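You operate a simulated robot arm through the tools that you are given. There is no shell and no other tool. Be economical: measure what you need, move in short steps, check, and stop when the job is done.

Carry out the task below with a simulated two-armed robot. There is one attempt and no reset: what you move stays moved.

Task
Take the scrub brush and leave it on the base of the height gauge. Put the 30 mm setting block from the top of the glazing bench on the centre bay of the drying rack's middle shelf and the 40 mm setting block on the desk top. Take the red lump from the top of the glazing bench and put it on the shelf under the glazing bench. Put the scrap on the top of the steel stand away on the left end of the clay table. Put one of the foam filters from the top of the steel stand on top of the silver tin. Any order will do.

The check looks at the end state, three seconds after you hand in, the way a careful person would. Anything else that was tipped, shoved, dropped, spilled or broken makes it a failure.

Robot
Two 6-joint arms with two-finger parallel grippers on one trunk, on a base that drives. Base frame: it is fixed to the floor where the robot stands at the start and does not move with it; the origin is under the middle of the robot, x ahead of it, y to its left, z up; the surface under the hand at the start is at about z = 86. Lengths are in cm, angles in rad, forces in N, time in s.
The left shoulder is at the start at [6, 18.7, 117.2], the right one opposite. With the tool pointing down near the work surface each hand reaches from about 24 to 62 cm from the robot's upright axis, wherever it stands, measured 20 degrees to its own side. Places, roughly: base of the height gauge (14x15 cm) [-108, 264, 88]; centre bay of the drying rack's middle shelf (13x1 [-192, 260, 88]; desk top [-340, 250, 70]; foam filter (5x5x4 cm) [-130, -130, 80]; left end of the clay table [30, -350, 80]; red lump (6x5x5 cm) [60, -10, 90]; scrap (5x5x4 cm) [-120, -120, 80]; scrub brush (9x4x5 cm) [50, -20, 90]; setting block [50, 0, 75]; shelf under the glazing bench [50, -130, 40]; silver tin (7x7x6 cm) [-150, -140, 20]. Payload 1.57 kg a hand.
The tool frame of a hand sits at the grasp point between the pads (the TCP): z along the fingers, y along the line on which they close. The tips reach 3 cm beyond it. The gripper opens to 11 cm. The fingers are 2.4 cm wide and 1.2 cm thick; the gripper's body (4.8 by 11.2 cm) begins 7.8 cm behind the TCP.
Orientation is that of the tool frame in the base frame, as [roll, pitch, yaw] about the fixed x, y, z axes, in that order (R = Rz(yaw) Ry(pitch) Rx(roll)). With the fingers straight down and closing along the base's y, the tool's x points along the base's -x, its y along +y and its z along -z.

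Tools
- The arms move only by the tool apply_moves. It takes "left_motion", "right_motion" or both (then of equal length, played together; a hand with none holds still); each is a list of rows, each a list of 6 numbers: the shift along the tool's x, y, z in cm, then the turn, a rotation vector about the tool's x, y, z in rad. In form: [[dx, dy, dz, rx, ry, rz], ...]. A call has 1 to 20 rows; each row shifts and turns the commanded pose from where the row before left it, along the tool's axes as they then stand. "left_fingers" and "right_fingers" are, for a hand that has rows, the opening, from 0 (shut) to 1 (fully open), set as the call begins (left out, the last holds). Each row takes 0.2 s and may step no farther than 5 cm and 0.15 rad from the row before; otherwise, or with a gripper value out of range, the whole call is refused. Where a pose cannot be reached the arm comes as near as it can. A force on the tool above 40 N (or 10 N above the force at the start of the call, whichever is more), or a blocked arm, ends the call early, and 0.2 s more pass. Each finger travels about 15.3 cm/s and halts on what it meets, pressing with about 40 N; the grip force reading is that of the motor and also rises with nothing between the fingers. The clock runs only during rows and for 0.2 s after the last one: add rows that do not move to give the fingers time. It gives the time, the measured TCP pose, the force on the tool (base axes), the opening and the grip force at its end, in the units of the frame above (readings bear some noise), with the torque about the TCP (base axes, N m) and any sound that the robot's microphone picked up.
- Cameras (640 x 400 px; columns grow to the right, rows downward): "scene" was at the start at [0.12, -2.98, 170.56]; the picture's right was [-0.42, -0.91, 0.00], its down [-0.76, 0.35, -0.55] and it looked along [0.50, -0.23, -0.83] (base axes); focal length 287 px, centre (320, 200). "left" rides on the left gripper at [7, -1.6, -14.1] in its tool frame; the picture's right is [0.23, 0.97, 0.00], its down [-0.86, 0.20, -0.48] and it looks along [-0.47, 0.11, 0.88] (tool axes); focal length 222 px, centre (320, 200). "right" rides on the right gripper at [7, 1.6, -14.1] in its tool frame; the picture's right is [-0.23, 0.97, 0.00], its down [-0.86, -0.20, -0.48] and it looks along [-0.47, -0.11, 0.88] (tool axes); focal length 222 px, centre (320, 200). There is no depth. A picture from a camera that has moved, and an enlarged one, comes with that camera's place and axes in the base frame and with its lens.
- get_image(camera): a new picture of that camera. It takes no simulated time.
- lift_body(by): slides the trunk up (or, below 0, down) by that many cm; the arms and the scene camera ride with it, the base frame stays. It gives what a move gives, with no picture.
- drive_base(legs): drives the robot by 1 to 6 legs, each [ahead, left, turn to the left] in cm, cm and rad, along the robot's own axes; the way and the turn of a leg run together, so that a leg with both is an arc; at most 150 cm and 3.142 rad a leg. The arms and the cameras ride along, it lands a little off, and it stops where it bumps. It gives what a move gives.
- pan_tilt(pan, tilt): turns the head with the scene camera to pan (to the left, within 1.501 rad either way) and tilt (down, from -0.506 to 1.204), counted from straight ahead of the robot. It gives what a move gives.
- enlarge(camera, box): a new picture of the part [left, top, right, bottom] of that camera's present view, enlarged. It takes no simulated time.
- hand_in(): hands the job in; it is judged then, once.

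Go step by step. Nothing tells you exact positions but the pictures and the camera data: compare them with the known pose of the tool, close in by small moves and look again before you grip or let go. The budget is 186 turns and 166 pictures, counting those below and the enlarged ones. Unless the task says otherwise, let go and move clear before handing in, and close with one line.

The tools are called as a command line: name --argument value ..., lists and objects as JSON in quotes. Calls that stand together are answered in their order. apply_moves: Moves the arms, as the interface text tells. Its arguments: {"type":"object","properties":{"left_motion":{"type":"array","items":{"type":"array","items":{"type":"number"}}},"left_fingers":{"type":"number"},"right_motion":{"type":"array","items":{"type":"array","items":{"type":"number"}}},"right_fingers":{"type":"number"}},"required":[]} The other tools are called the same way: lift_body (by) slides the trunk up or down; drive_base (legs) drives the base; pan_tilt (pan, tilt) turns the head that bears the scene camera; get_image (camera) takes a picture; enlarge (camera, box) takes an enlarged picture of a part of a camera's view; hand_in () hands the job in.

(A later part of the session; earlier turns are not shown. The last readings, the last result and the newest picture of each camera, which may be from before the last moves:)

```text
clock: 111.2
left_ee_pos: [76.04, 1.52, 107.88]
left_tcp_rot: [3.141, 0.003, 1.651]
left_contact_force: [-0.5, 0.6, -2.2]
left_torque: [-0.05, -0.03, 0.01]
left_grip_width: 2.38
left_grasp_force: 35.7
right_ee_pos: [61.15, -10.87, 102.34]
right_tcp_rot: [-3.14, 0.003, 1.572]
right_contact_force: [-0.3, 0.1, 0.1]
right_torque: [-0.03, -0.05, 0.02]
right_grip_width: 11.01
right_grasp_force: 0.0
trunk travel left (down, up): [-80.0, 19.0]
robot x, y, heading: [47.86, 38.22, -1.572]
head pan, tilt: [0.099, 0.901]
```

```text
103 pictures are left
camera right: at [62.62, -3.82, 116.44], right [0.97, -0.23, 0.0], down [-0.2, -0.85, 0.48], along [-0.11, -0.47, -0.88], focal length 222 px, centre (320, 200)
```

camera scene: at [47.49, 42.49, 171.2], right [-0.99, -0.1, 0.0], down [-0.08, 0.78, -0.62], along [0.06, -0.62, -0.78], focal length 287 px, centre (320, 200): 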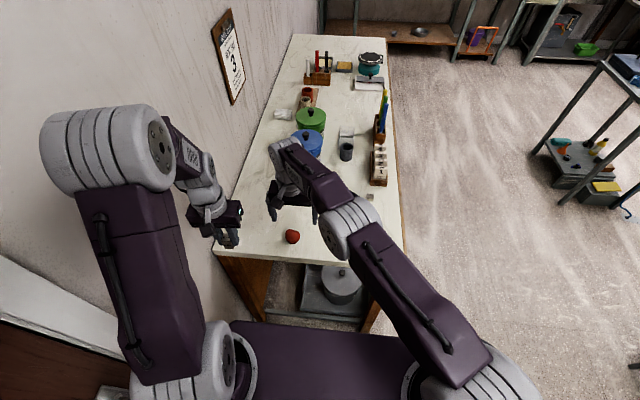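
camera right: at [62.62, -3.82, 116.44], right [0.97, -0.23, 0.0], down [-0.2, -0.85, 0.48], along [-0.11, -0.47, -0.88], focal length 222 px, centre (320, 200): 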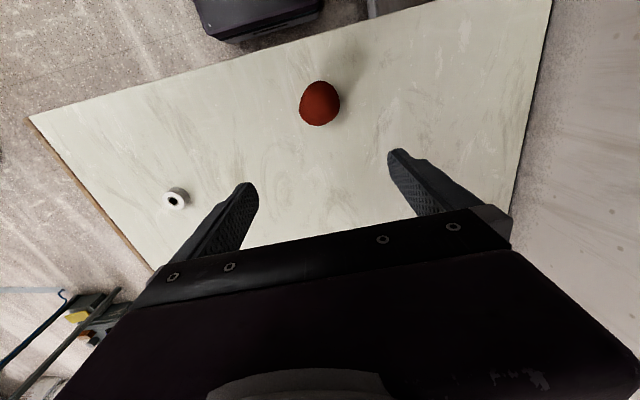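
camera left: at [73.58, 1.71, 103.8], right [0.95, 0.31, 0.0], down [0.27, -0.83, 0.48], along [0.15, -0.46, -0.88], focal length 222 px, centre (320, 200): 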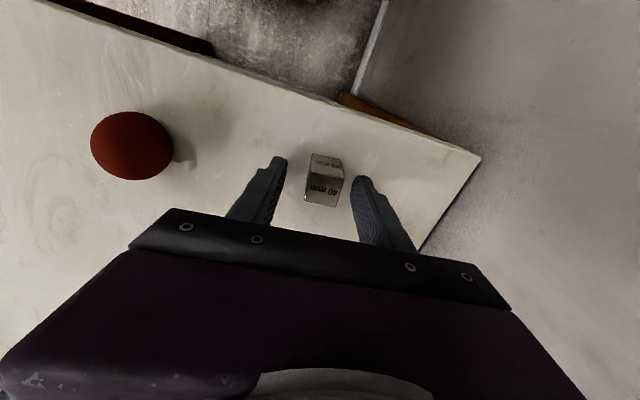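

apply_moves --left_motion '[[3, 0, -1, 0, 0, 0], [3, 0, -1, 0, 0, 0], [0, 0, 0, 0, 0, 0], [0, 0, 0, 0, 0, 0], [0, 0, 0, 0, 0, 0]]' --right_motion '[[2.2, 0.4, 0, 0, 0, 0], [2.3, 0.45, 0, 0, 0, 0], [0, 0, 4.3, 0, 0, 0], [0, 0, 4, 0, 0, 0], [0, 0, 4, 0, 0, 0]]'

get_image --camera "right"

get_image --camera "scene"

```text
clock: 112.5
left_ee_pos: [75.79, 6.96, 109.92]
left_tcp_rot: [3.141, 0.002, 1.651]
left_contact_force: [0.0, 0.8, -1.8]
left_torque: [0.01, -0.03, 0.01]
left_grip_width: 2.37
left_grasp_force: 35.5
right_ee_pos: [62.1, -6.61, 89.75]
right_tcp_rot: [-3.141, 0.001, 1.573]
right_contact_force: [0.1, -0.1, -0.2]
right_torque: [-0.01, 0.02, -0.01]
right_grip_width: 11.01
right_grasp_force: 0.0
trunk travel left (down, up): [-80.0, 19.0]
robot x, y, heading: [48.0, 38.15, -1.571]
head pan, tilt: [0.099, 0.901]
```

```text
102 pictures are left
camera right: at [63.6, 0.43, 103.8], right [0.97, -0.23, 0.0], down [-0.2, -0.85, 0.48], along [-0.11, -0.47, -0.88], focal length 222 px, centre (320, 200)
```

right: 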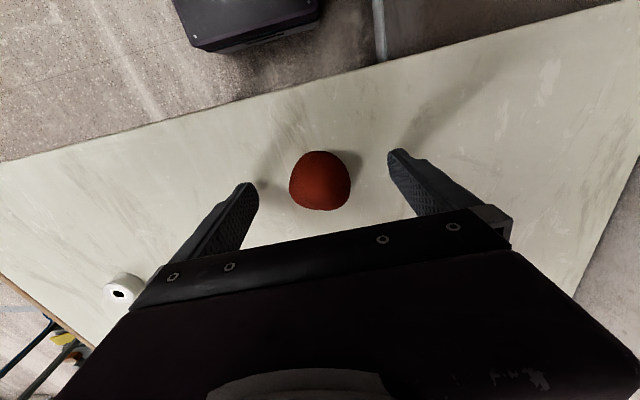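

```text
101 pictures are left
camera scene: at [48.35, 36.7, 171.2], right [-0.99, -0.1, 0.0], down [-0.08, 0.78, -0.62], along [0.06, -0.62, -0.78], focal length 287 px, centre (320, 200)
```

scene: 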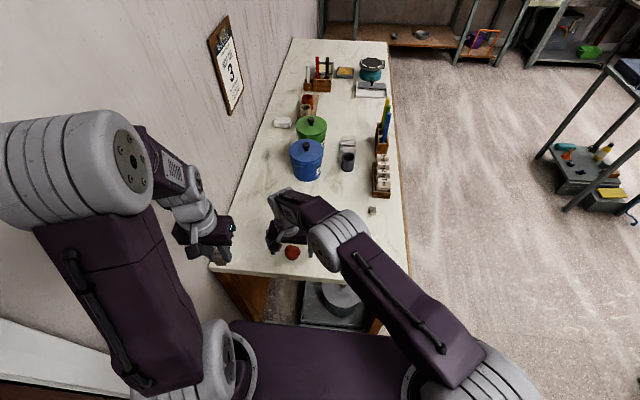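

Centred; gripping the lump.

apply_moves --right_motion '[[0, 0, 0.3, 0, 0, 0], [0, 0, 0, 0, 0, 0], [0, 0, 0, 0, 0, 0], [0, 0, 0, 0, 0, 0]]' --right_fingers 0

apply_moves --right_motion '[[0, 0, -4, 0, 0, 0], [0, 0, -4, 0, 0, 0], [0, 0, -4, 0, 0, 0], [2, -3, -3, 0, 0, 0], [2, -3.5, -2, 0, 0, 0], [2, -3.5, 0, 0, 0, 0], [2, -3.5, 0, 0, 0, 0], [2, -3.5, 0, 0, 0, 0], [2, -3.5, 0, 0, 0, 0], [2, -3.5, 0, 0, 0, 0]]'

get_image --camera "right"

```text
clock: 113.5
left_ee_pos: [75.8, 6.82, 109.88]
left_tcp_rot: [3.141, 0.002, 1.652]
left_contact_force: [-0.2, 0.3, -1.8]
left_torque: [-0.01, -0.01, 0.03]
left_grip_width: 2.36
left_grasp_force: 35.8
right_ee_pos: [62.13, -6.58, 89.27]
right_tcp_rot: [-3.141, 0.001, 1.573]
right_contact_force: [0.0, 0.4, 1.4]
right_torque: [0.03, 0.02, -0.01]
right_grip_width: 4.82
right_grasp_force: 40.0
trunk travel left (down, up): [-80.0, 19.0]
robot x, y, heading: [47.96, 37.84, -1.573]
head pan, tilt: [0.099, 0.901]
```

```text
clock: 115.7
left_ee_pos: [75.56, 6.79, 109.9]
left_tcp_rot: [3.141, 0.001, 1.651]
left_contact_force: [0.2, 0.5, -2.2]
left_torque: [-0.01, -0.01, -0.01]
left_grip_width: 2.38
left_grasp_force: 36.0
right_ee_pos: [37.6, 6.97, 106.54]
right_tcp_rot: [3.141, 0.001, 1.573]
right_contact_force: [-0.4, -0.3, -2.1]
right_torque: [-0.02, -0.04, -0.02]
right_grip_width: 4.83
right_grasp_force: 39.9
trunk travel left (down, up): [-80.0, 19.0]
robot x, y, heading: [48.22, 38.41, -1.57]
head pan, tilt: [0.099, 0.901]
```

```text
100 pictures are left
camera right: at [39.03, 13.93, 120.7], right [0.97, -0.23, 0.0], down [-0.2, -0.86, 0.48], along [-0.11, -0.47, -0.88], focal length 222 px, centre (320, 200)
```

right: 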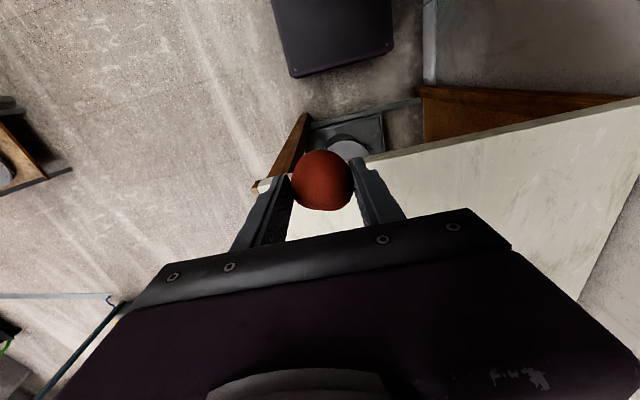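

Both held: the 40 mm block on the left, the red lump on the right. I'll deliver the block to the desk first, driving via the open lane at y≈158.

drive_base --legs '[[-70, 0, 0], [0, 0, -1.571], [75, 0, 0], [0, -50, 0], [150, 0, 0], [60, 0, 0]]'

pan_tilt --pan -0.4 --tilt 0.6

get_image --camera "scene"

```text
clock: 139.7
left_ee_pos: [-273.68, 123.87, 109.97]
left_tcp_rot: [3.141, 0.004, 0.095]
left_contact_force: [1.0, -0.2, -2.4]
left_torque: [-0.02, 0.0, -0.01]
left_grip_width: 2.37
left_grasp_force: 35.8
right_ee_pos: [-274.32, 161.93, 106.56]
right_tcp_rot: [-3.141, 0.001, 0.016]
right_contact_force: [-0.5, 0.2, -1.7]
right_torque: [-0.03, -0.01, -0.01]
right_grip_width: 4.68
right_grasp_force: 39.6
trunk travel left (down, up): [-80.0, 19.0]
robot x, y, heading: [-242.62, 152.07, -3.128]
head pan, tilt: [0.099, 0.901]
```

```text
clock: 140.6
left_ee_pos: [-273.79, 123.79, 109.8]
left_tcp_rot: [-3.141, 0.0, 0.094]
left_contact_force: [0.0, 0.2, -0.9]
left_torque: [0.0, 0.02, -0.04]
left_grip_width: 2.37
left_grasp_force: 36.0
right_ee_pos: [-274.19, 161.92, 106.52]
right_tcp_rot: [-3.141, -0.001, 0.016]
right_contact_force: [-0.2, -0.4, -1.8]
right_torque: [0.01, 0.0, 0.01]
right_grip_width: 4.7
right_grasp_force: 40.2
trunk travel left (down, up): [-80.0, 19.0]
robot x, y, heading: [-242.71, 151.97, -3.126]
head pan, tilt: [-0.4, 0.6]
```

```text
99 pictures are left
camera scene: at [-245.41, 155.49, 173.67], right [0.37, 0.93, 0.0], down [0.52, -0.21, -0.82], along [-0.76, 0.31, -0.57], focal length 287 px, centre (320, 200)
```

scene: 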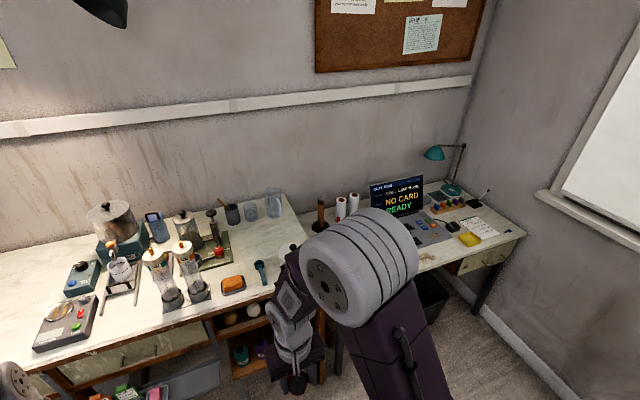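

I'll go ahead a bit and slide right to face the desk.

drive_base --legs '[[20, 0, 0], [0, -85, 0]]'

pan_tilt --pan 0.0 --tilt 0.75

get_image --camera "scene"

```text
clock: 146.3
left_ee_pos: [-295.04, 208.57, 109.79]
left_tcp_rot: [-3.139, -0.001, 0.095]
left_contact_force: [0.2, 0.1, -1.6]
left_torque: [0.01, 0.02, 0.0]
left_grip_width: 2.36
left_grasp_force: 36.0
right_ee_pos: [-295.58, 246.76, 106.57]
right_tcp_rot: [-3.14, 0.0, 0.018]
right_contact_force: [-0.7, -1.4, -1.2]
right_torque: [0.0, 0.0, -0.02]
right_grip_width: 4.63
right_grasp_force: 40.5
trunk travel left (down, up): [-80.0, 19.0]
robot x, y, heading: [-263.99, 236.94, -3.128]
head pan, tilt: [-0.4, 0.6]
```

```text
clock: 147.2
left_ee_pos: [-294.98, 208.52, 109.79]
left_tcp_rot: [3.141, 0.001, 0.096]
left_contact_force: [-0.2, -0.2, -2.1]
left_torque: [-0.04, -0.01, 0.0]
left_grip_width: 2.36
left_grasp_force: 36.1
right_ee_pos: [-295.44, 246.59, 106.55]
right_tcp_rot: [-3.141, 0.001, 0.018]
right_contact_force: [1.2, 0.5, -0.9]
right_torque: [-0.02, 0.0, 0.01]
right_grip_width: 4.64
right_grasp_force: 40.1
trunk travel left (down, up): [-80.0, 19.0]
robot x, y, heading: [-264.18, 236.58, -3.124]
head pan, tilt: [0.0, 0.75]
```

```text
98 pictures are left
camera scene: at [-266.72, 236.88, 172.39], right [-0.02, 1.0, 0.0], down [0.68, 0.01, -0.73], along [-0.73, -0.01, -0.68], focal length 287 px, centre (320, 200)
```

scene: 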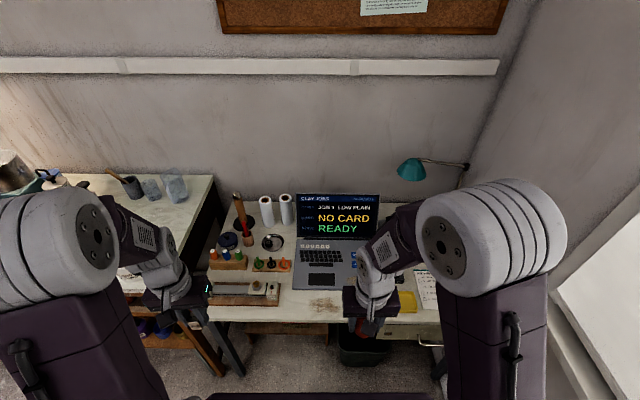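

enlarge --camera "scene" --box '[190, 190, 450, 340]'

get_image --camera "left"

get_image --camera "right"

```text
2.46 times, centred on (320, 265) of scene
camera zoom: at [-266.72, 236.88, 172.39], right [-0.02, 1.0, 0.0], down [0.68, 0.01, -0.73], along [-0.73, -0.01, -0.68], focal length 707 px, centre (320, 40)
```

zoom: 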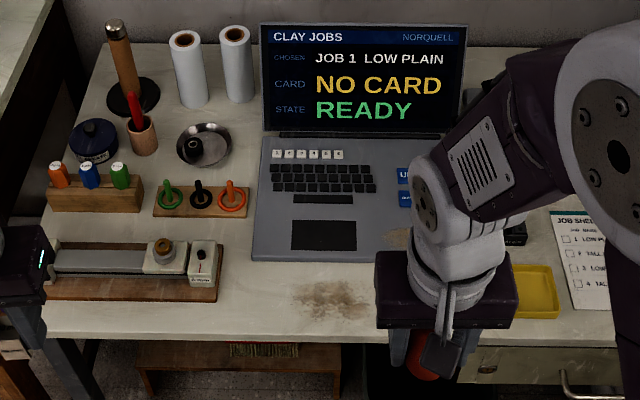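

```text
96 pictures are left
camera left: at [-288.17, 210.85, 124.04], right [0.32, -0.95, 0.0], down [-0.83, -0.28, 0.48], along [-0.45, -0.15, -0.88], focal length 222 px, centre (320, 200)
```

left: 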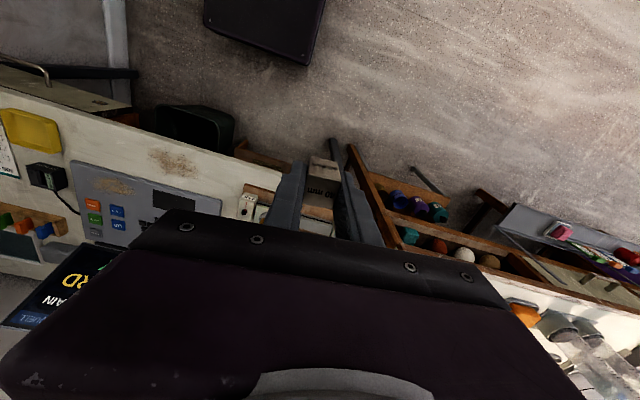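

```text
95 pictures are left
camera right: at [-288.64, 245.25, 120.7], right [-0.21, -0.98, 0.0], down [-0.86, 0.19, 0.48], along [-0.47, 0.1, -0.88], focal length 222 px, centre (320, 200)
```

right: 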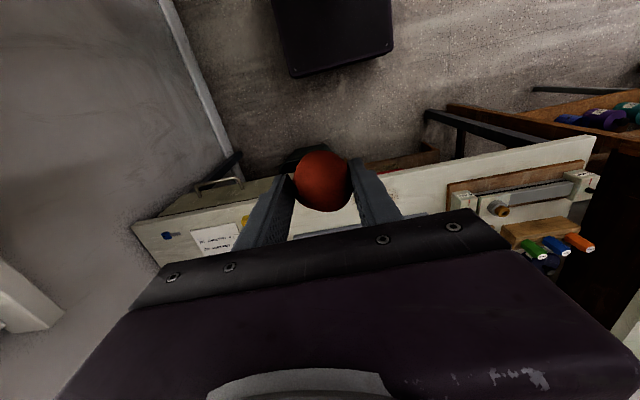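

There is a bare patch on the desk's front, left of the stain, at about (-319, 226.5). I'll lower the trunk a bit and move the block over it.

lift_body --by -15

apply_moves --left_motion '[[0, 0, 0, 0, 0, 0.095], [-3.43, -2.6, 0, 0, 0, 0], [-3.43, -2.6, 0, 0, 0, 0], [-3.43, -2.6, 0, 0, 0, 0], [-3.43, -2.6, 0, 0, 0, 0], [-3.43, -2.6, 0, 0, 0, 0], [-3.43, -2.6, 0, 0, 0, 0], [-3.43, -2.6, 0, 0, 0, 0], [0, 0, 4, 0, 0, 0], [0, 0, 4, 0, 0, 0], [0, 0, 3, 0, 0, 0]]'

get_image --camera "scene"

get_image --camera "left"

```text
clock: 148.9
left_ee_pos: [-294.9, 208.49, 94.81]
left_tcp_rot: [3.14, 0.002, 0.098]
left_contact_force: [0.2, 0.2, -1.7]
left_torque: [-0.01, 0.0, 0.01]
left_grip_width: 2.34
left_grasp_force: 36.3
right_ee_pos: [-295.51, 246.74, 91.58]
right_tcp_rot: [-3.141, 0.0, 0.019]
right_contact_force: [-0.2, -0.7, -1.1]
right_torque: [0.0, 0.0, 0.01]
right_grip_width: 4.61
right_grasp_force: 40.7
trunk travel left (down, up): [-65.0, 34.0]
robot x, y, heading: [-264.11, 236.85, -3.124]
head pan, tilt: [0.0, 0.75]
```

```text
clock: 151.3
left_ee_pos: [-319.39, 226.44, 83.77]
left_tcp_rot: [3.14, 0.001, 0.001]
left_contact_force: [0.2, 0.4, -1.5]
left_torque: [0.01, -0.04, -0.02]
left_grip_width: 2.36
left_grasp_force: 35.6
right_ee_pos: [-295.62, 246.69, 91.57]
right_tcp_rot: [3.141, -0.002, 0.016]
right_contact_force: [-0.6, 0.1, -0.9]
right_torque: [0.01, 0.02, -0.01]
right_grip_width: 4.57
right_grasp_force: 40.2
trunk travel left (down, up): [-65.0, 34.0]
robot x, y, heading: [-264.07, 237.02, -3.128]
head pan, tilt: [0.0, 0.75]
```

```text
94 pictures are left
camera scene: at [-266.82, 236.84, 157.39], right [-0.02, 1.0, 0.0], down [0.68, 0.01, -0.73], along [-0.73, -0.01, -0.68], focal length 287 px, centre (320, 200)
```

scene: 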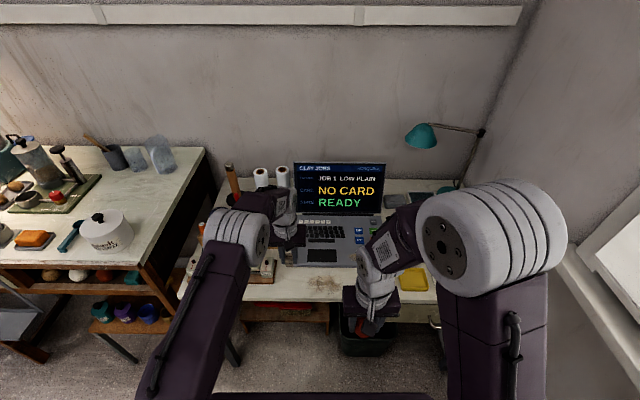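

```text
93 pictures are left
camera left: at [-312.39, 228.09, 97.93], right [0.23, -0.97, 0.0], down [-0.85, -0.2, 0.48], along [-0.47, -0.11, -0.88], focal length 222 px, centre (320, 200)
```

left: 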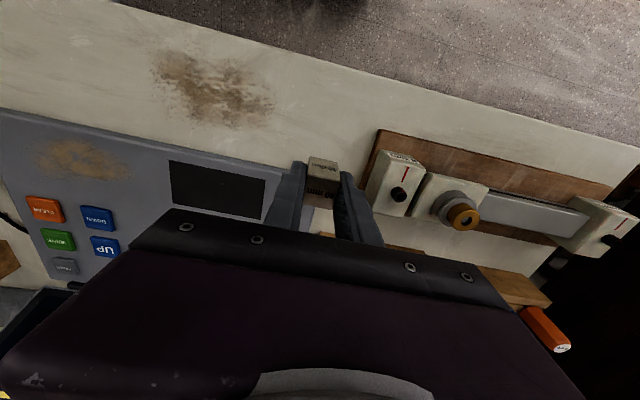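

The drop point is bare. Lowering.

apply_moves --left_motion '[[0, 0, 4, 0, 0, 0], [0, 0, 4, 0, 0, 0], [0, 0, 1.2, 0, 0, 0], [0, 0, 0.4, 0, 0, 0]]'

get_image --camera "left"

```text
clock: 152.0
left_ee_pos: [-319.61, 226.78, 77.05]
left_tcp_rot: [-3.14, 0.017, 0.002]
left_contact_force: [9.5, -0.8, 5.9]
left_torque: [0.1, 0.53, -0.01]
left_grip_width: 2.36
left_grasp_force: 36.0
right_ee_pos: [-295.13, 246.65, 91.74]
right_tcp_rot: [-3.142, 0.003, 0.018]
right_contact_force: [-0.5, 0.0, -1.4]
right_torque: [0.02, -0.02, -0.02]
right_grip_width: 4.54
right_grasp_force: 39.7
trunk travel left (down, up): [-65.0, 34.0]
robot x, y, heading: [-263.93, 237.02, -3.125]
head pan, tilt: [0.0, 0.75]
stopped in row 3 (left hand): the force on the tool passed its limit at 134 N (the readings are from after the stop); the commanded pose is now the measured one
```

```text
92 pictures are left
camera left: at [-312.38, 228.37, 91.09], right [0.23, -0.97, 0.0], down [-0.85, -0.2, 0.49], along [-0.48, -0.11, -0.87], focal length 222 px, centre (320, 200)
```

left: 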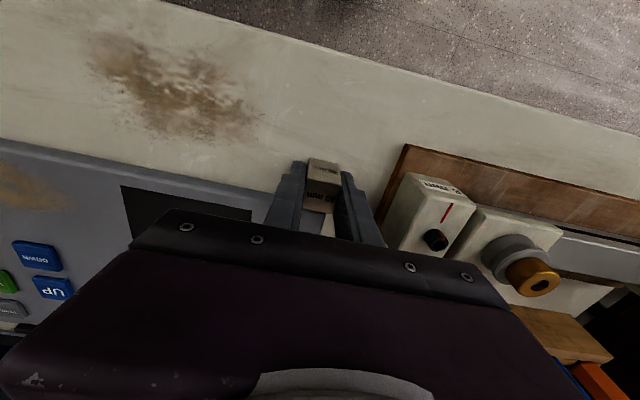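

Something was met at TCP z 77, sooner than expected. I'll look closely before anything else.

enlarge --camera "left" --box '[240, 120, 420, 250]'

enlarge --camera "scene" --box '[220, 190, 370, 310]'

get_image --camera "right"

```text
3.08 times, centred on (330, 185) of left
camera zoom: at [-312.38, 228.37, 91.09], right [0.23, -0.97, 0.0], down [-0.85, -0.2, 0.49], along [-0.48, -0.11, -0.87], focal length 684 px, centre (289, 246)
```

zoom: 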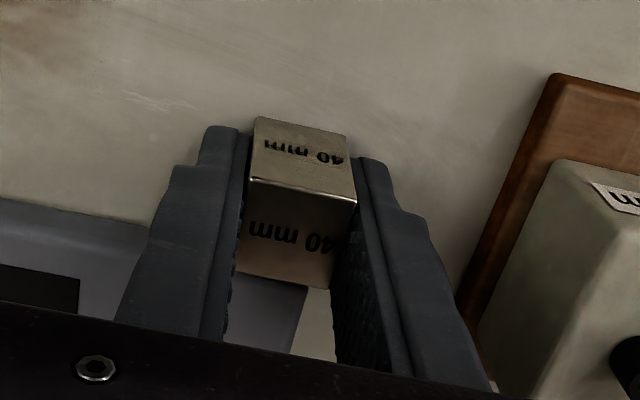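

```text
3.33 times, centred on (295, 250) of scene
camera zoom: at [-266.23, 236.9, 157.42], right [-0.02, 1.0, 0.0], down [0.68, 0.01, -0.73], along [-0.73, -0.01, -0.68], focal length 957 px, centre (403, 33)
```

zoom: 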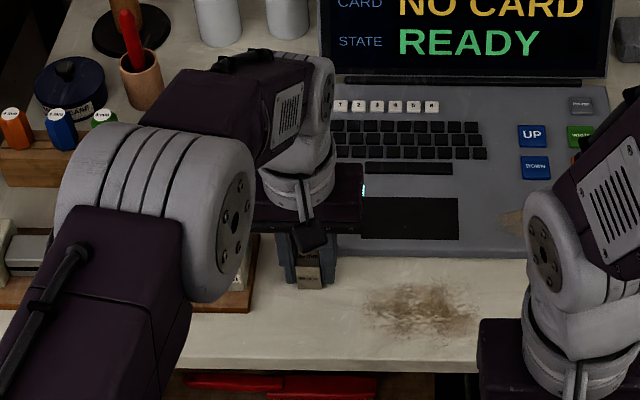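

```text
89 pictures are left
camera right: at [-288.33, 245.25, 105.79], right [-0.21, -0.98, 0.0], down [-0.86, 0.18, 0.48], along [-0.47, 0.1, -0.88], focal length 222 px, centre (320, 200)
```

right: 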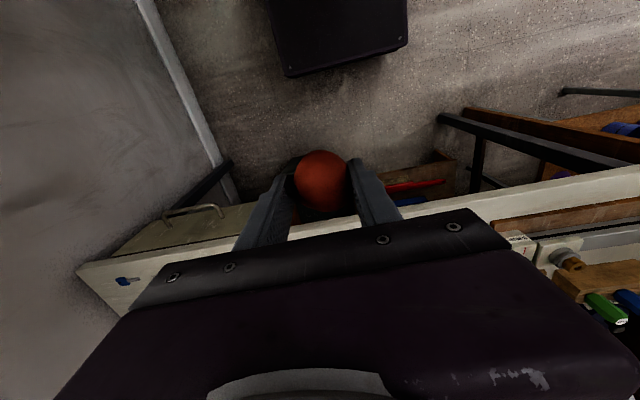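

Between the fingers I can see the laptop's corner behind the block, so the block probably caught its front edge. I'll lift and shift 3 cm toward the desk front, then retry gently.

apply_moves --left_motion '[[0, 0, -3, 0, -0.017, 0], [3, 0, 0, 0, 0, 0]]'

get_image --camera "left"

get_image --camera "scene"

```text
clock: 152.6
left_ee_pos: [-316.44, 226.72, 79.78]
left_tcp_rot: [-3.139, 0.034, 0.001]
left_contact_force: [0.5, -0.2, -1.0]
left_torque: [0.03, 0.01, 0.0]
left_grip_width: 2.38
left_grasp_force: 36.3
right_ee_pos: [-295.46, 246.77, 91.57]
right_tcp_rot: [-3.141, 0.001, 0.017]
right_contact_force: [0.2, -0.5, -1.5]
right_torque: [0.03, 0.05, 0.03]
right_grip_width: 4.58
right_grasp_force: 40.0
trunk travel left (down, up): [-65.0, 34.0]
robot x, y, heading: [-264.19, 237.01, -3.129]
head pan, tilt: [0.0, 0.75]
```

```text
88 pictures are left
camera left: at [-308.96, 228.45, 93.8], right [0.23, -0.97, -0.01], down [-0.84, -0.2, 0.51], along [-0.5, -0.11, -0.86], focal length 222 px, centre (320, 200)
```

left: 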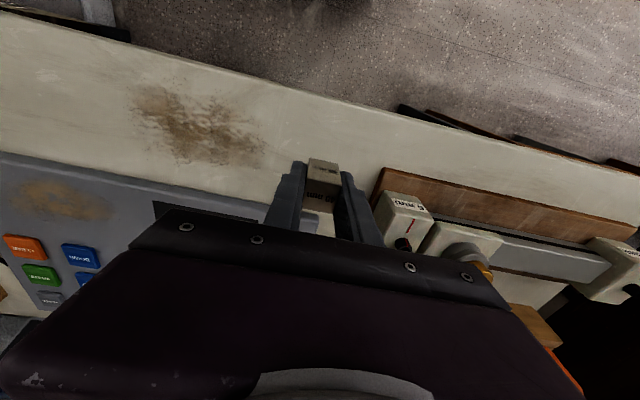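

```text
87 pictures are left
camera scene: at [-266.54, 236.89, 157.38], right [-0.02, 1.0, 0.0], down [0.68, 0.01, -0.73], along [-0.73, -0.01, -0.68], focal length 287 px, centre (320, 200)
```

scene: 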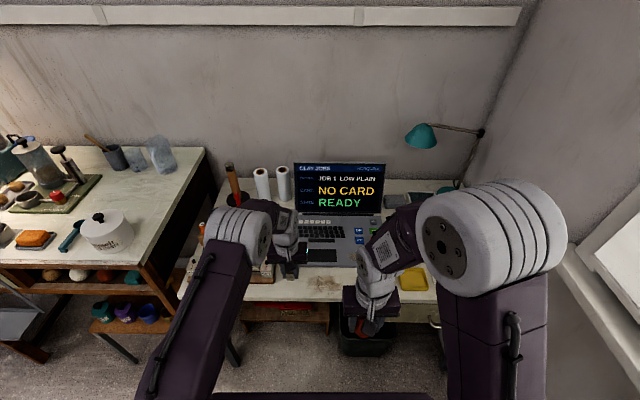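

Cross-checking the desk edge from several views puts the desk top at z≈73.5, so the block had simply met the desk. I'm now centred between laptop and edge, so I'll straighten the hand and lower gently.

apply_moves --left_motion '[[0, 0, 0, 0, 0.034, 0], [0, 0, 1.5, 0, 0, 0], [0, 0, 0.5, 0, 0, 0], [0, 0, 0.2, 0, 0, 0], [0, 0, 0.2, 0, 0, 0], [0, 0, 0.2, 0, 0, 0]]'

get_image --camera "left"

```text
clock: 154.0
left_ee_pos: [-316.67, 226.72, 77.05]
left_tcp_rot: [-3.141, 0.0, 0.0]
left_contact_force: [-0.1, -0.2, 1.7]
left_torque: [-0.05, 0.06, 0.01]
left_grip_width: 2.35
left_grasp_force: 36.2
right_ee_pos: [-295.57, 246.65, 91.61]
right_tcp_rot: [-3.141, 0.0, 0.017]
right_contact_force: [0.3, 0.0, -1.2]
right_torque: [0.01, 0.01, 0.0]
right_grip_width: 4.56
right_grasp_force: 40.2
trunk travel left (down, up): [-65.0, 34.0]
robot x, y, heading: [-264.04, 237.23, -3.124]
head pan, tilt: [0.0, 0.75]
```

```text
86 pictures are left
camera left: at [-309.66, 228.29, 91.21], right [0.23, -0.97, 0.0], down [-0.85, -0.2, 0.48], along [-0.47, -0.11, -0.88], focal length 222 px, centre (320, 200)
```

left: 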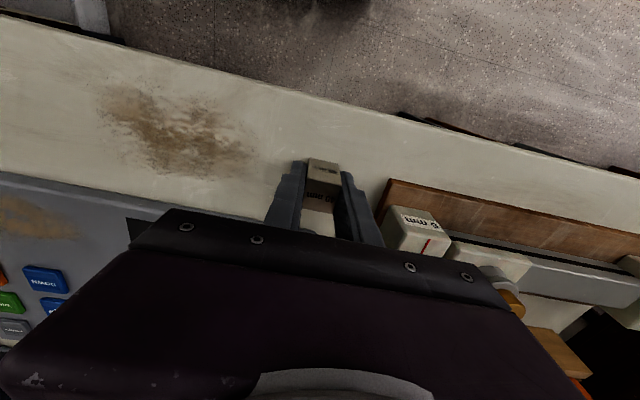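

Contact again at TCP z 77, confirming the desk surface. I'll release and lift away.

apply_moves --left_motion '[[0, 0, 0, 0, 0, 0], [0, 0, 0, 0, 0, 0], [0, 0, 0, 0, 0, 0], [0, 0, -3, 0, 0, 0], [0, 0, -4, 0, 0, 0], [0, 0, -4, 0, 0, 0], [4, 0, -3, 0, 0, 0], [4, 0, -3, 0, 0, 0], [4, 0, 0, 0, 0, 0]]' --left_fingers 0.45

get_image --camera "left"

enlarge --camera "scene" --box '[220, 190, 400, 310]'

```text
clock: 156.0
left_ee_pos: [-304.82, 226.51, 93.8]
left_tcp_rot: [-3.142, 0.002, 0.002]
left_contact_force: [0.5, -0.4, 0.9]
left_torque: [-0.01, 0.0, -0.04]
left_grip_width: 4.96
left_grasp_force: 0.1
right_ee_pos: [-295.54, 246.6, 91.51]
right_tcp_rot: [-3.141, 0.0, 0.016]
right_contact_force: [-0.7, 0.2, -1.1]
right_torque: [0.0, 0.01, 0.0]
right_grip_width: 4.48
right_grasp_force: 40.2
trunk travel left (down, up): [-65.0, 34.0]
robot x, y, heading: [-264.23, 237.16, -3.118]
head pan, tilt: [0.0, 0.75]
```

```text
85 pictures are left
camera left: at [-297.86, 228.07, 107.95], right [0.23, -0.97, 0.0], down [-0.85, -0.2, 0.48], along [-0.47, -0.11, -0.88], focal length 222 px, centre (320, 200)
```

left: 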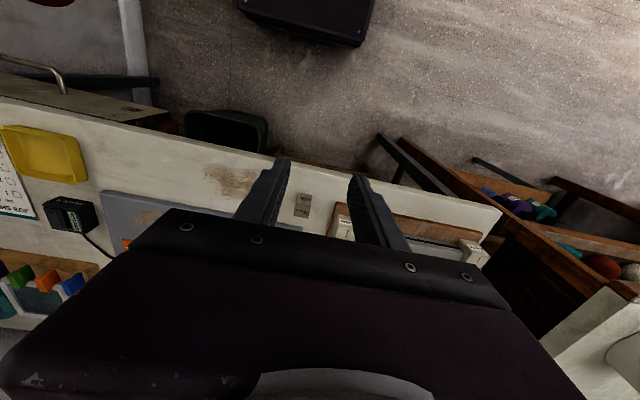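

```text
3.33 times, centred on (310, 250) of scene
camera zoom: at [-266.63, 236.86, 157.38], right [-0.02, 1.0, 0.0], down [0.68, 0.01, -0.73], along [-0.73, -0.01, -0.68], focal length 957 px, centre (353, 33)
```

zoom: 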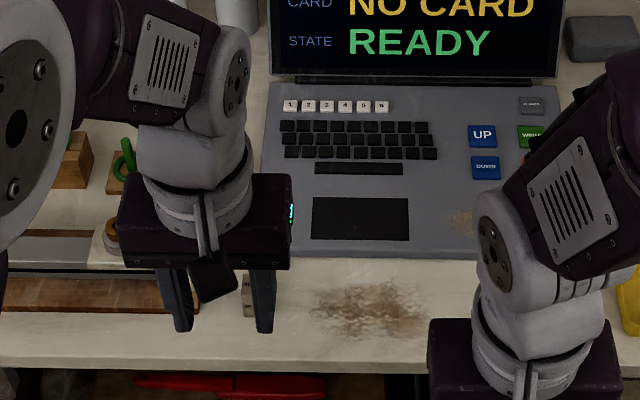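

The 40 mm block stands on the desk. Now I'll head for the glazing bench's under-shelf with the red lump.

drive_base --legs '[[-10, 0, 0], [0, 80, 0], [-150, 0, 0], [-58, 0, 0], [0, 0, 3.11]]'

drive_base --legs '[[0, -150, 0], [0, -90, 0]]'

pan_tilt --pan -0.4 --tilt 0.6

get_image --camera "scene"

```text
clock: 177.8
left_ee_pos: [-7.34, 163.49, 93.75]
left_tcp_rot: [-3.141, 0.0, 3.001]
left_contact_force: [-0.2, 0.1, -0.6]
left_torque: [-0.01, 0.0, -0.02]
left_grip_width: 4.95
left_grasp_force: 0.1
right_ee_pos: [-19.49, 144.8, 91.54]
right_tcp_rot: [-3.141, 0.0, 3.018]
right_contact_force: [0.7, 0.0, -1.8]
right_torque: [-0.01, 0.0, 0.01]
right_grip_width: 4.41
right_grasp_force: 40.3
trunk travel left (down, up): [-65.0, 34.0]
robot x, y, heading: [-48.82, 158.94, -0.123]
head pan, tilt: [0.0, 0.75]
```

```text
clock: 189.6
left_ee_pos: [-34.22, -75.52, 93.75]
left_tcp_rot: [-3.139, -0.003, 3.005]
left_contact_force: [-0.3, 0.3, -0.3]
left_torque: [0.02, -0.01, 0.0]
left_grip_width: 4.97
left_grasp_force: 0.1
right_ee_pos: [-46.31, -94.42, 91.65]
right_tcp_rot: [-3.141, 0.002, 3.022]
right_contact_force: [0.0, -0.1, -1.2]
right_torque: [0.0, -0.01, 0.01]
right_grip_width: 4.41
right_grasp_force: 40.4
trunk travel left (down, up): [-65.0, 34.0]
robot x, y, heading: [-75.95, -80.31, -0.122]
head pan, tilt: [0.0, 0.75]
```

```text
clock: 190.4
left_ee_pos: [-34.29, -75.53, 93.81]
left_tcp_rot: [-3.139, 0.0, 3.005]
left_contact_force: [0.0, -0.6, 1.2]
left_torque: [-0.02, 0.02, 0.0]
left_grip_width: 4.96
left_grasp_force: 0.1
right_ee_pos: [-46.36, -94.26, 91.49]
right_tcp_rot: [3.141, 0.0, 3.02]
right_contact_force: [-0.3, -0.3, -0.9]
right_torque: [-0.01, -0.03, -0.01]
right_grip_width: 4.38
right_grasp_force: 40.4
trunk travel left (down, up): [-65.0, 34.0]
robot x, y, heading: [-75.9, -80.2, -0.12]
head pan, tilt: [-0.4, 0.6]
```

```text
83 pictures are left
camera scene: at [-74.64, -84.02, 158.67], right [-0.5, -0.87, 0.0], down [-0.49, 0.28, -0.82], along [0.72, -0.41, -0.57], focal length 287 px, centre (320, 200)
```

scene: 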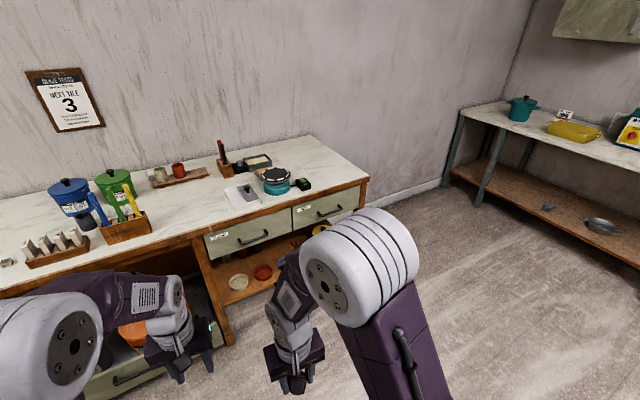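

I see the drawers and an open shelf below them on the bench's right section. I'll straighten up, align, and lower the trunk to look into the shelf.

drive_base --legs '[[0, 0, 0.12], [0, -35, 0], [25, 0, 0]]'

lift_body --by -35

pan_tilt --pan 0.0 --tilt 0.5

get_image --camera "scene"

```text
clock: 194.6
left_ee_pos: [-10.45, -104.55, 93.73]
left_tcp_rot: [-3.139, 0.0, 3.127]
left_contact_force: [-0.1, -0.3, 0.0]
left_torque: [0.02, -0.02, -0.02]
left_grip_width: 4.96
left_grasp_force: 0.1
right_ee_pos: [-20.03, -124.63, 91.57]
right_tcp_rot: [-3.141, 0.0, -3.138]
right_contact_force: [0.1, 0.3, -1.5]
right_torque: [-0.01, 0.01, 0.03]
right_grip_width: 4.43
right_grasp_force: 39.9
trunk travel left (down, up): [-65.0, 34.0]
robot x, y, heading: [-51.64, -114.44, 0.0]
head pan, tilt: [-0.4, 0.6]
```

```text
clock: 198.1
left_ee_pos: [-10.38, -104.6, 58.62]
left_tcp_rot: [-3.141, -0.001, 3.127]
left_contact_force: [0.3, -0.2, -0.7]
left_torque: [0.01, -0.03, -0.01]
left_grip_width: 4.92
left_grasp_force: 0.0
right_ee_pos: [-19.92, -124.49, 56.52]
right_tcp_rot: [3.141, -0.001, -3.139]
right_contact_force: [0.2, 0.2, -2.4]
right_torque: [0.01, -0.04, -0.02]
right_grip_width: 4.43
right_grasp_force: 39.9
trunk travel left (down, up): [-30.0, 69.0]
robot x, y, heading: [-51.51, -114.57, 0.004]
head pan, tilt: [-0.4, 0.6]
```

```text
clock: 198.9
left_ee_pos: [-10.39, -104.56, 58.85]
left_tcp_rot: [-3.141, -0.001, 3.128]
left_contact_force: [-0.6, 0.1, -0.4]
left_torque: [-0.01, 0.01, 0.01]
left_grip_width: 4.96
left_grasp_force: 0.1
right_ee_pos: [-19.95, -124.69, 56.53]
right_tcp_rot: [-3.141, -0.001, -3.139]
right_contact_force: [-0.2, 0.2, -1.7]
right_torque: [0.0, 0.01, 0.02]
right_grip_width: 4.42
right_grasp_force: 40.1
trunk travel left (down, up): [-30.0, 69.0]
robot x, y, heading: [-51.27, -114.3, -0.002]
head pan, tilt: [0.0, 0.499]
```

```text
82 pictures are left
camera scene: at [-48.49, -114.43, 124.58], right [0.0, -1.0, 0.0], down [-0.48, 0.0, -0.88], along [0.88, 0.0, -0.48], focal length 287 px, centre (320, 200)
```

scene: 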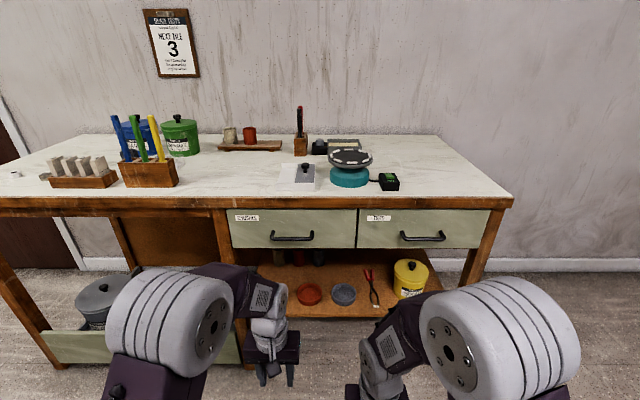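

enlarge --camera "scene" --box '[220, 190, 480, 340]'

lift_body --by -25

get_image --camera "scene"

enlarge --camera "scene" --box '[220, 150, 480, 300]'

```text
2.46 times, centred on (350, 265) of scene
camera zoom: at [-48.49, -114.43, 124.58], right [0.0, -1.0, 0.0], down [-0.48, 0.0, -0.88], along [0.88, 0.0, -0.48], focal length 707 px, centre (246, 40)
```

zoom: 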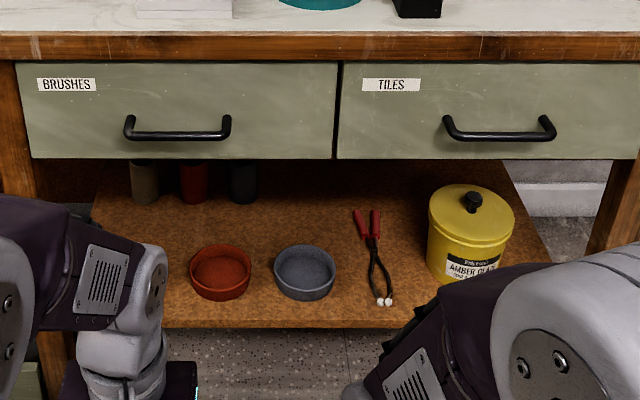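

```text
clock: 201.5
left_ee_pos: [-10.34, -104.72, 33.74]
left_tcp_rot: [-3.14, 0.0, 3.128]
left_contact_force: [0.0, -0.5, 0.7]
left_torque: [0.01, 0.0, 0.0]
left_grip_width: 4.95
left_grasp_force: 0.0
right_ee_pos: [-20.1, -124.58, 31.55]
right_tcp_rot: [3.141, -0.001, -3.139]
right_contact_force: [0.5, 0.1, -0.5]
right_torque: [0.0, 0.03, -0.01]
right_grip_width: 4.42
right_grasp_force: 40.2
trunk travel left (down, up): [-5.0, 94.0]
robot x, y, heading: [-51.21, -114.41, 0.0]
head pan, tilt: [0.0, 0.499]
```

```text
80 pictures are left
camera scene: at [-48.5, -114.42, 99.58], right [0.0, -1.0, 0.0], down [-0.48, 0.0, -0.88], along [0.88, 0.0, -0.48], focal length 287 px, centre (320, 200)
```

scene: 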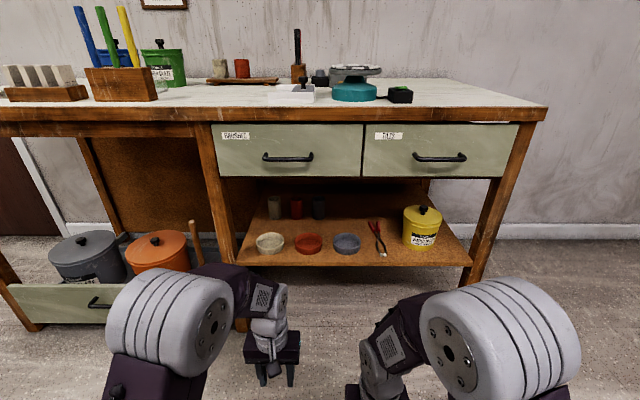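

```text
2.46 times, centred on (350, 225) of scene
camera zoom: at [-48.5, -114.42, 99.58], right [0.0, -1.0, 0.0], down [-0.48, 0.0, -0.88], along [0.88, 0.0, -0.48], focal length 707 px, centre (246, 138)
```

zoom: 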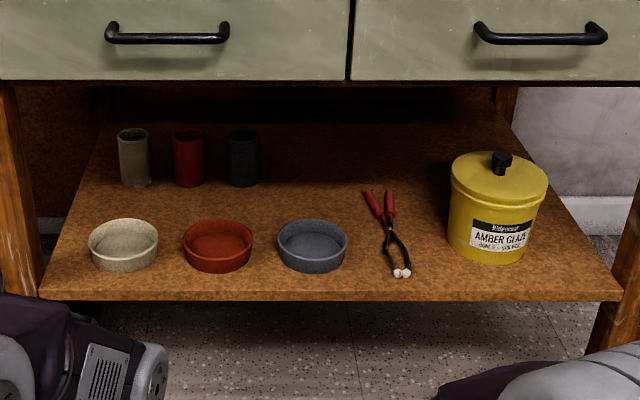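

The shelf surface is z≈34 (front edge x≈26), and the drawers' underside is z≈67. The free spot is behind the blue dish, about (51, -126.5), so I'll tuck the left arm, pitch the right hand forward, then drive in.

apply_moves --left_motion '[[3, 0, -2, 0, 0, 0], [3, 0, -2, 0, 0, 0], [3, 0, -2, 0, 0, 0], [3, 0, -2, 0, 0, 0], [2, 0, -2, 0, 0, 0], [0, 0, -2, 0, 0, 0]]' --right_motion '[[-3, 0, -3, 0, 0, 0], [-3, 0, -3, 0, -0.14, 0], [-2, 0, -4, 0, -0.14, 0], [-2, 0, -3, 0, -0.14, 0], [0, 0, 0, 0, -0.14, 0], [0, 0, 0, 0, -0.14, 0]]'

drive_base --legs '[[0, 6, 0], [25, 0, 0]]'

get_image --camera "scene"

get_image --camera "right"

```text
clock: 202.9
left_ee_pos: [-24.39, -104.23, 45.71]
left_tcp_rot: [-3.14, -0.003, 3.129]
left_contact_force: [0.6, -0.5, 0.1]
left_torque: [-0.02, 0.02, 0.0]
left_grip_width: 4.94
left_grasp_force: 0.2
right_ee_pos: [-11.54, -124.65, 45.35]
right_tcp_rot: [-3.137, 0.671, -3.138]
right_contact_force: [0.5, 0.1, -1.1]
right_torque: [-0.01, 0.03, 0.01]
right_grip_width: 4.38
right_grasp_force: 39.6
trunk travel left (down, up): [-5.0, 94.0]
robot x, y, heading: [-51.44, -114.39, 0.003]
head pan, tilt: [0.0, 0.499]
```

```text
clock: 205.3
left_ee_pos: [1.19, -97.75, 45.66]
left_tcp_rot: [-3.14, 0.001, 3.131]
left_contact_force: [-0.7, -0.5, -0.3]
left_torque: [0.03, 0.03, 0.01]
left_grip_width: 4.98
left_grasp_force: 0.1
right_ee_pos: [14.15, -118.41, 45.26]
right_tcp_rot: [-3.134, 0.669, -3.136]
right_contact_force: [-0.3, -0.6, -2.0]
right_torque: [0.01, 0.01, 0.01]
right_grip_width: 4.4
right_grasp_force: 39.7
trunk travel left (down, up): [-5.0, 94.0]
robot x, y, heading: [-25.64, -108.19, 0.006]
head pan, tilt: [0.0, 0.499]
```

```text
78 pictures are left
camera scene: at [-22.85, -108.13, 99.58], right [0.0, -1.0, 0.0], down [-0.48, 0.0, -0.88], along [0.88, 0.0, -0.48], focal length 287 px, centre (320, 200)
```

scene: 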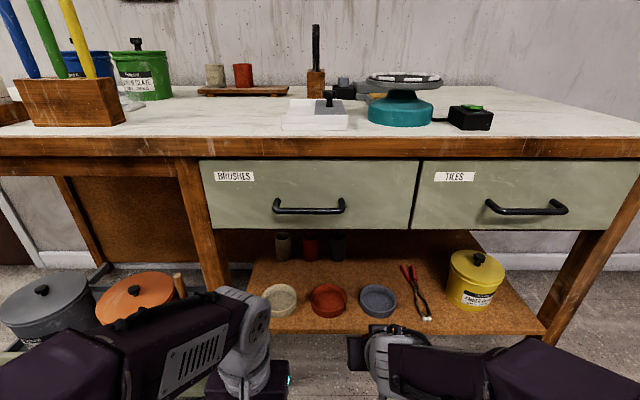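

```text
77 pictures are left
camera right: at [-0.2, -116.59, 52.11], right [0.18, 0.97, 0.14], down [0.37, -0.19, 0.91], along [0.91, -0.11, -0.4], focal length 222 px, centre (320, 200)
```

right: 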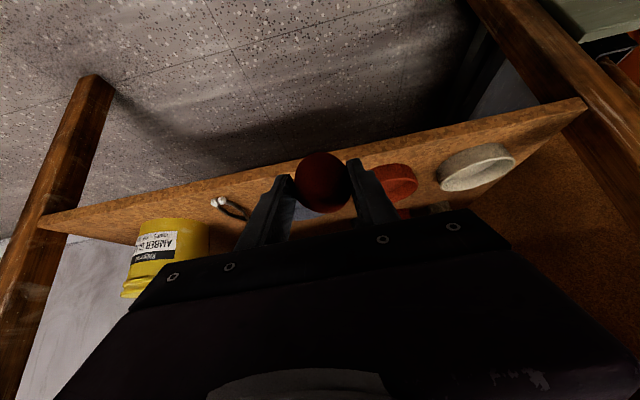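

The right hand is in front of the shelf at the right height. I'll shift right 8 cm and drive in 12 cm.

apply_moves --right_motion '[[0, -4, 0, 0, 0, 0], [0, -4, 0, 0, 0, 0]]'

drive_base --legs '[[11, 0, 0]]'

get_image --camera "scene"

get_image --camera "right"

```text
clock: 205.9
left_ee_pos: [1.17, -97.88, 45.63]
left_tcp_rot: [-3.14, 0.001, 3.131]
left_contact_force: [-0.5, -0.5, -0.5]
left_torque: [0.0, -0.02, -0.01]
left_grip_width: 4.96
left_grasp_force: 0.1
right_ee_pos: [14.24, -126.3, 45.7]
right_tcp_rot: [-3.136, 0.671, -3.14]
right_contact_force: [-0.2, 0.6, -1.8]
right_torque: [-0.02, 0.04, -0.01]
right_grip_width: 4.41
right_grasp_force: 39.7
trunk travel left (down, up): [-5.0, 94.0]
robot x, y, heading: [-25.6, -108.0, 0.001]
head pan, tilt: [0.0, 0.499]
```

```text
clock: 207.1
left_ee_pos: [12.47, -97.68, 45.69]
left_tcp_rot: [-3.14, 0.0, 3.134]
left_contact_force: [-0.1, 0.2, -1.1]
left_torque: [0.02, -0.04, 0.01]
left_grip_width: 4.97
left_grasp_force: 0.1
right_ee_pos: [25.25, -126.19, 45.65]
right_tcp_rot: [-3.134, 0.67, -3.134]
right_contact_force: [0.2, -0.4, -2.3]
right_torque: [0.0, 0.01, 0.0]
right_grip_width: 4.4
right_grasp_force: 39.7
trunk travel left (down, up): [-5.0, 94.0]
robot x, y, heading: [-14.86, -107.85, 0.004]
head pan, tilt: [0.0, 0.499]
```

```text
76 pictures are left
camera scene: at [-11.78, -108.06, 99.58], right [0.01, -1.0, 0.0], down [-0.48, 0.0, -0.88], along [0.88, 0.01, -0.48], focal length 287 px, centre (320, 200)
```

scene: 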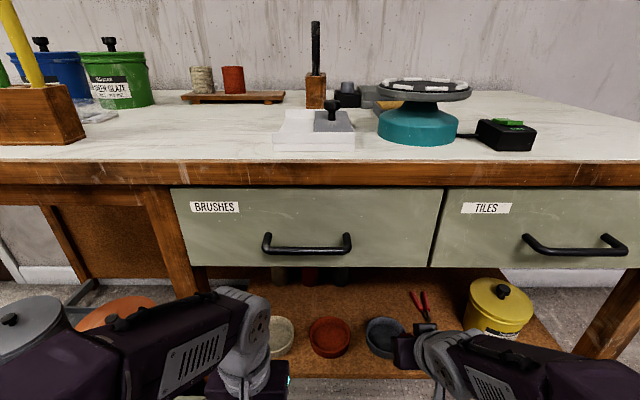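

```text
75 pictures are left
camera right: at [10.95, -124.46, 52.37], right [0.18, 0.97, 0.14], down [0.37, -0.19, 0.91], along [0.91, -0.11, -0.4], focal length 222 px, centre (320, 200)
```

right: 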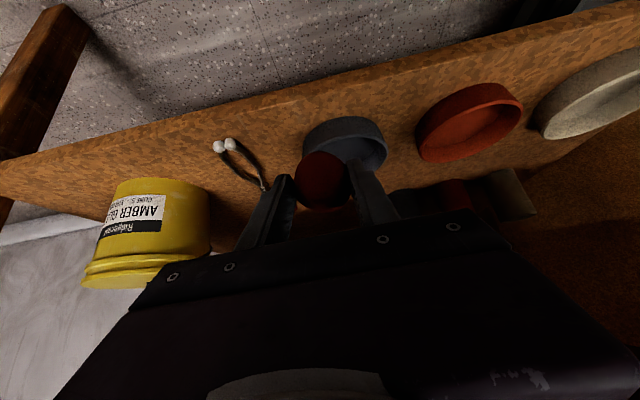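

Clear path above the blue dish. I'll extend the arm forward over it.

apply_moves --right_motion '[[-3.3, 0.17, 2.82, 0, 0, 0], [-3.3, 0.17, 2.82, 0, 0, 0], [-3.3, 0.17, 2.82, 0, 0, 0], [-3.3, 0.17, 2.82, 0, 0, 0]]'

get_image --camera "scene"

get_image --camera "right"

```text
clock: 208.3
left_ee_pos: [11.23, -98.7, 45.71]
left_tcp_rot: [-3.141, 0.001, 3.117]
left_contact_force: [-0.1, 0.1, 0.1]
left_torque: [0.01, -0.04, 0.01]
left_grip_width: 4.94
left_grasp_force: 0.0
right_ee_pos: [38.57, -126.52, 41.55]
right_tcp_rot: [-3.129, 0.579, 3.14]
right_contact_force: [0.9, 0.2, -0.6]
right_torque: [-0.02, -0.02, 0.0]
right_grip_width: 4.41
right_grasp_force: 39.6
trunk travel left (down, up): [-5.0, 94.0]
robot x, y, heading: [-15.61, -108.55, -0.014]
head pan, tilt: [0.0, 0.499]
stopped in row 4 (right hand): the arm was blocked; the commanded pose is now the measured one
```

```text
74 pictures are left
camera scene: at [-13.12, -108.66, 99.63], right [-0.01, -1.0, 0.0], down [-0.48, 0.01, -0.88], along [0.88, -0.01, -0.48], focal length 287 px, centre (320, 200)
```

scene: 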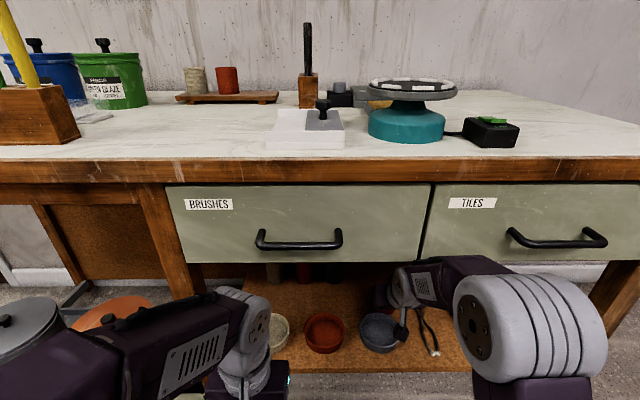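

```text
73 pictures are left
camera right: at [24.78, -124.76, 49.69], right [0.2, 0.97, 0.12], down [0.45, -0.2, 0.87], along [0.87, -0.12, -0.48], focal length 222 px, centre (320, 200)
```

right: 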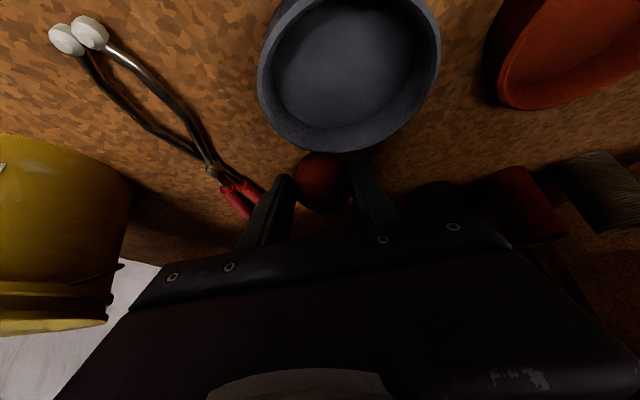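

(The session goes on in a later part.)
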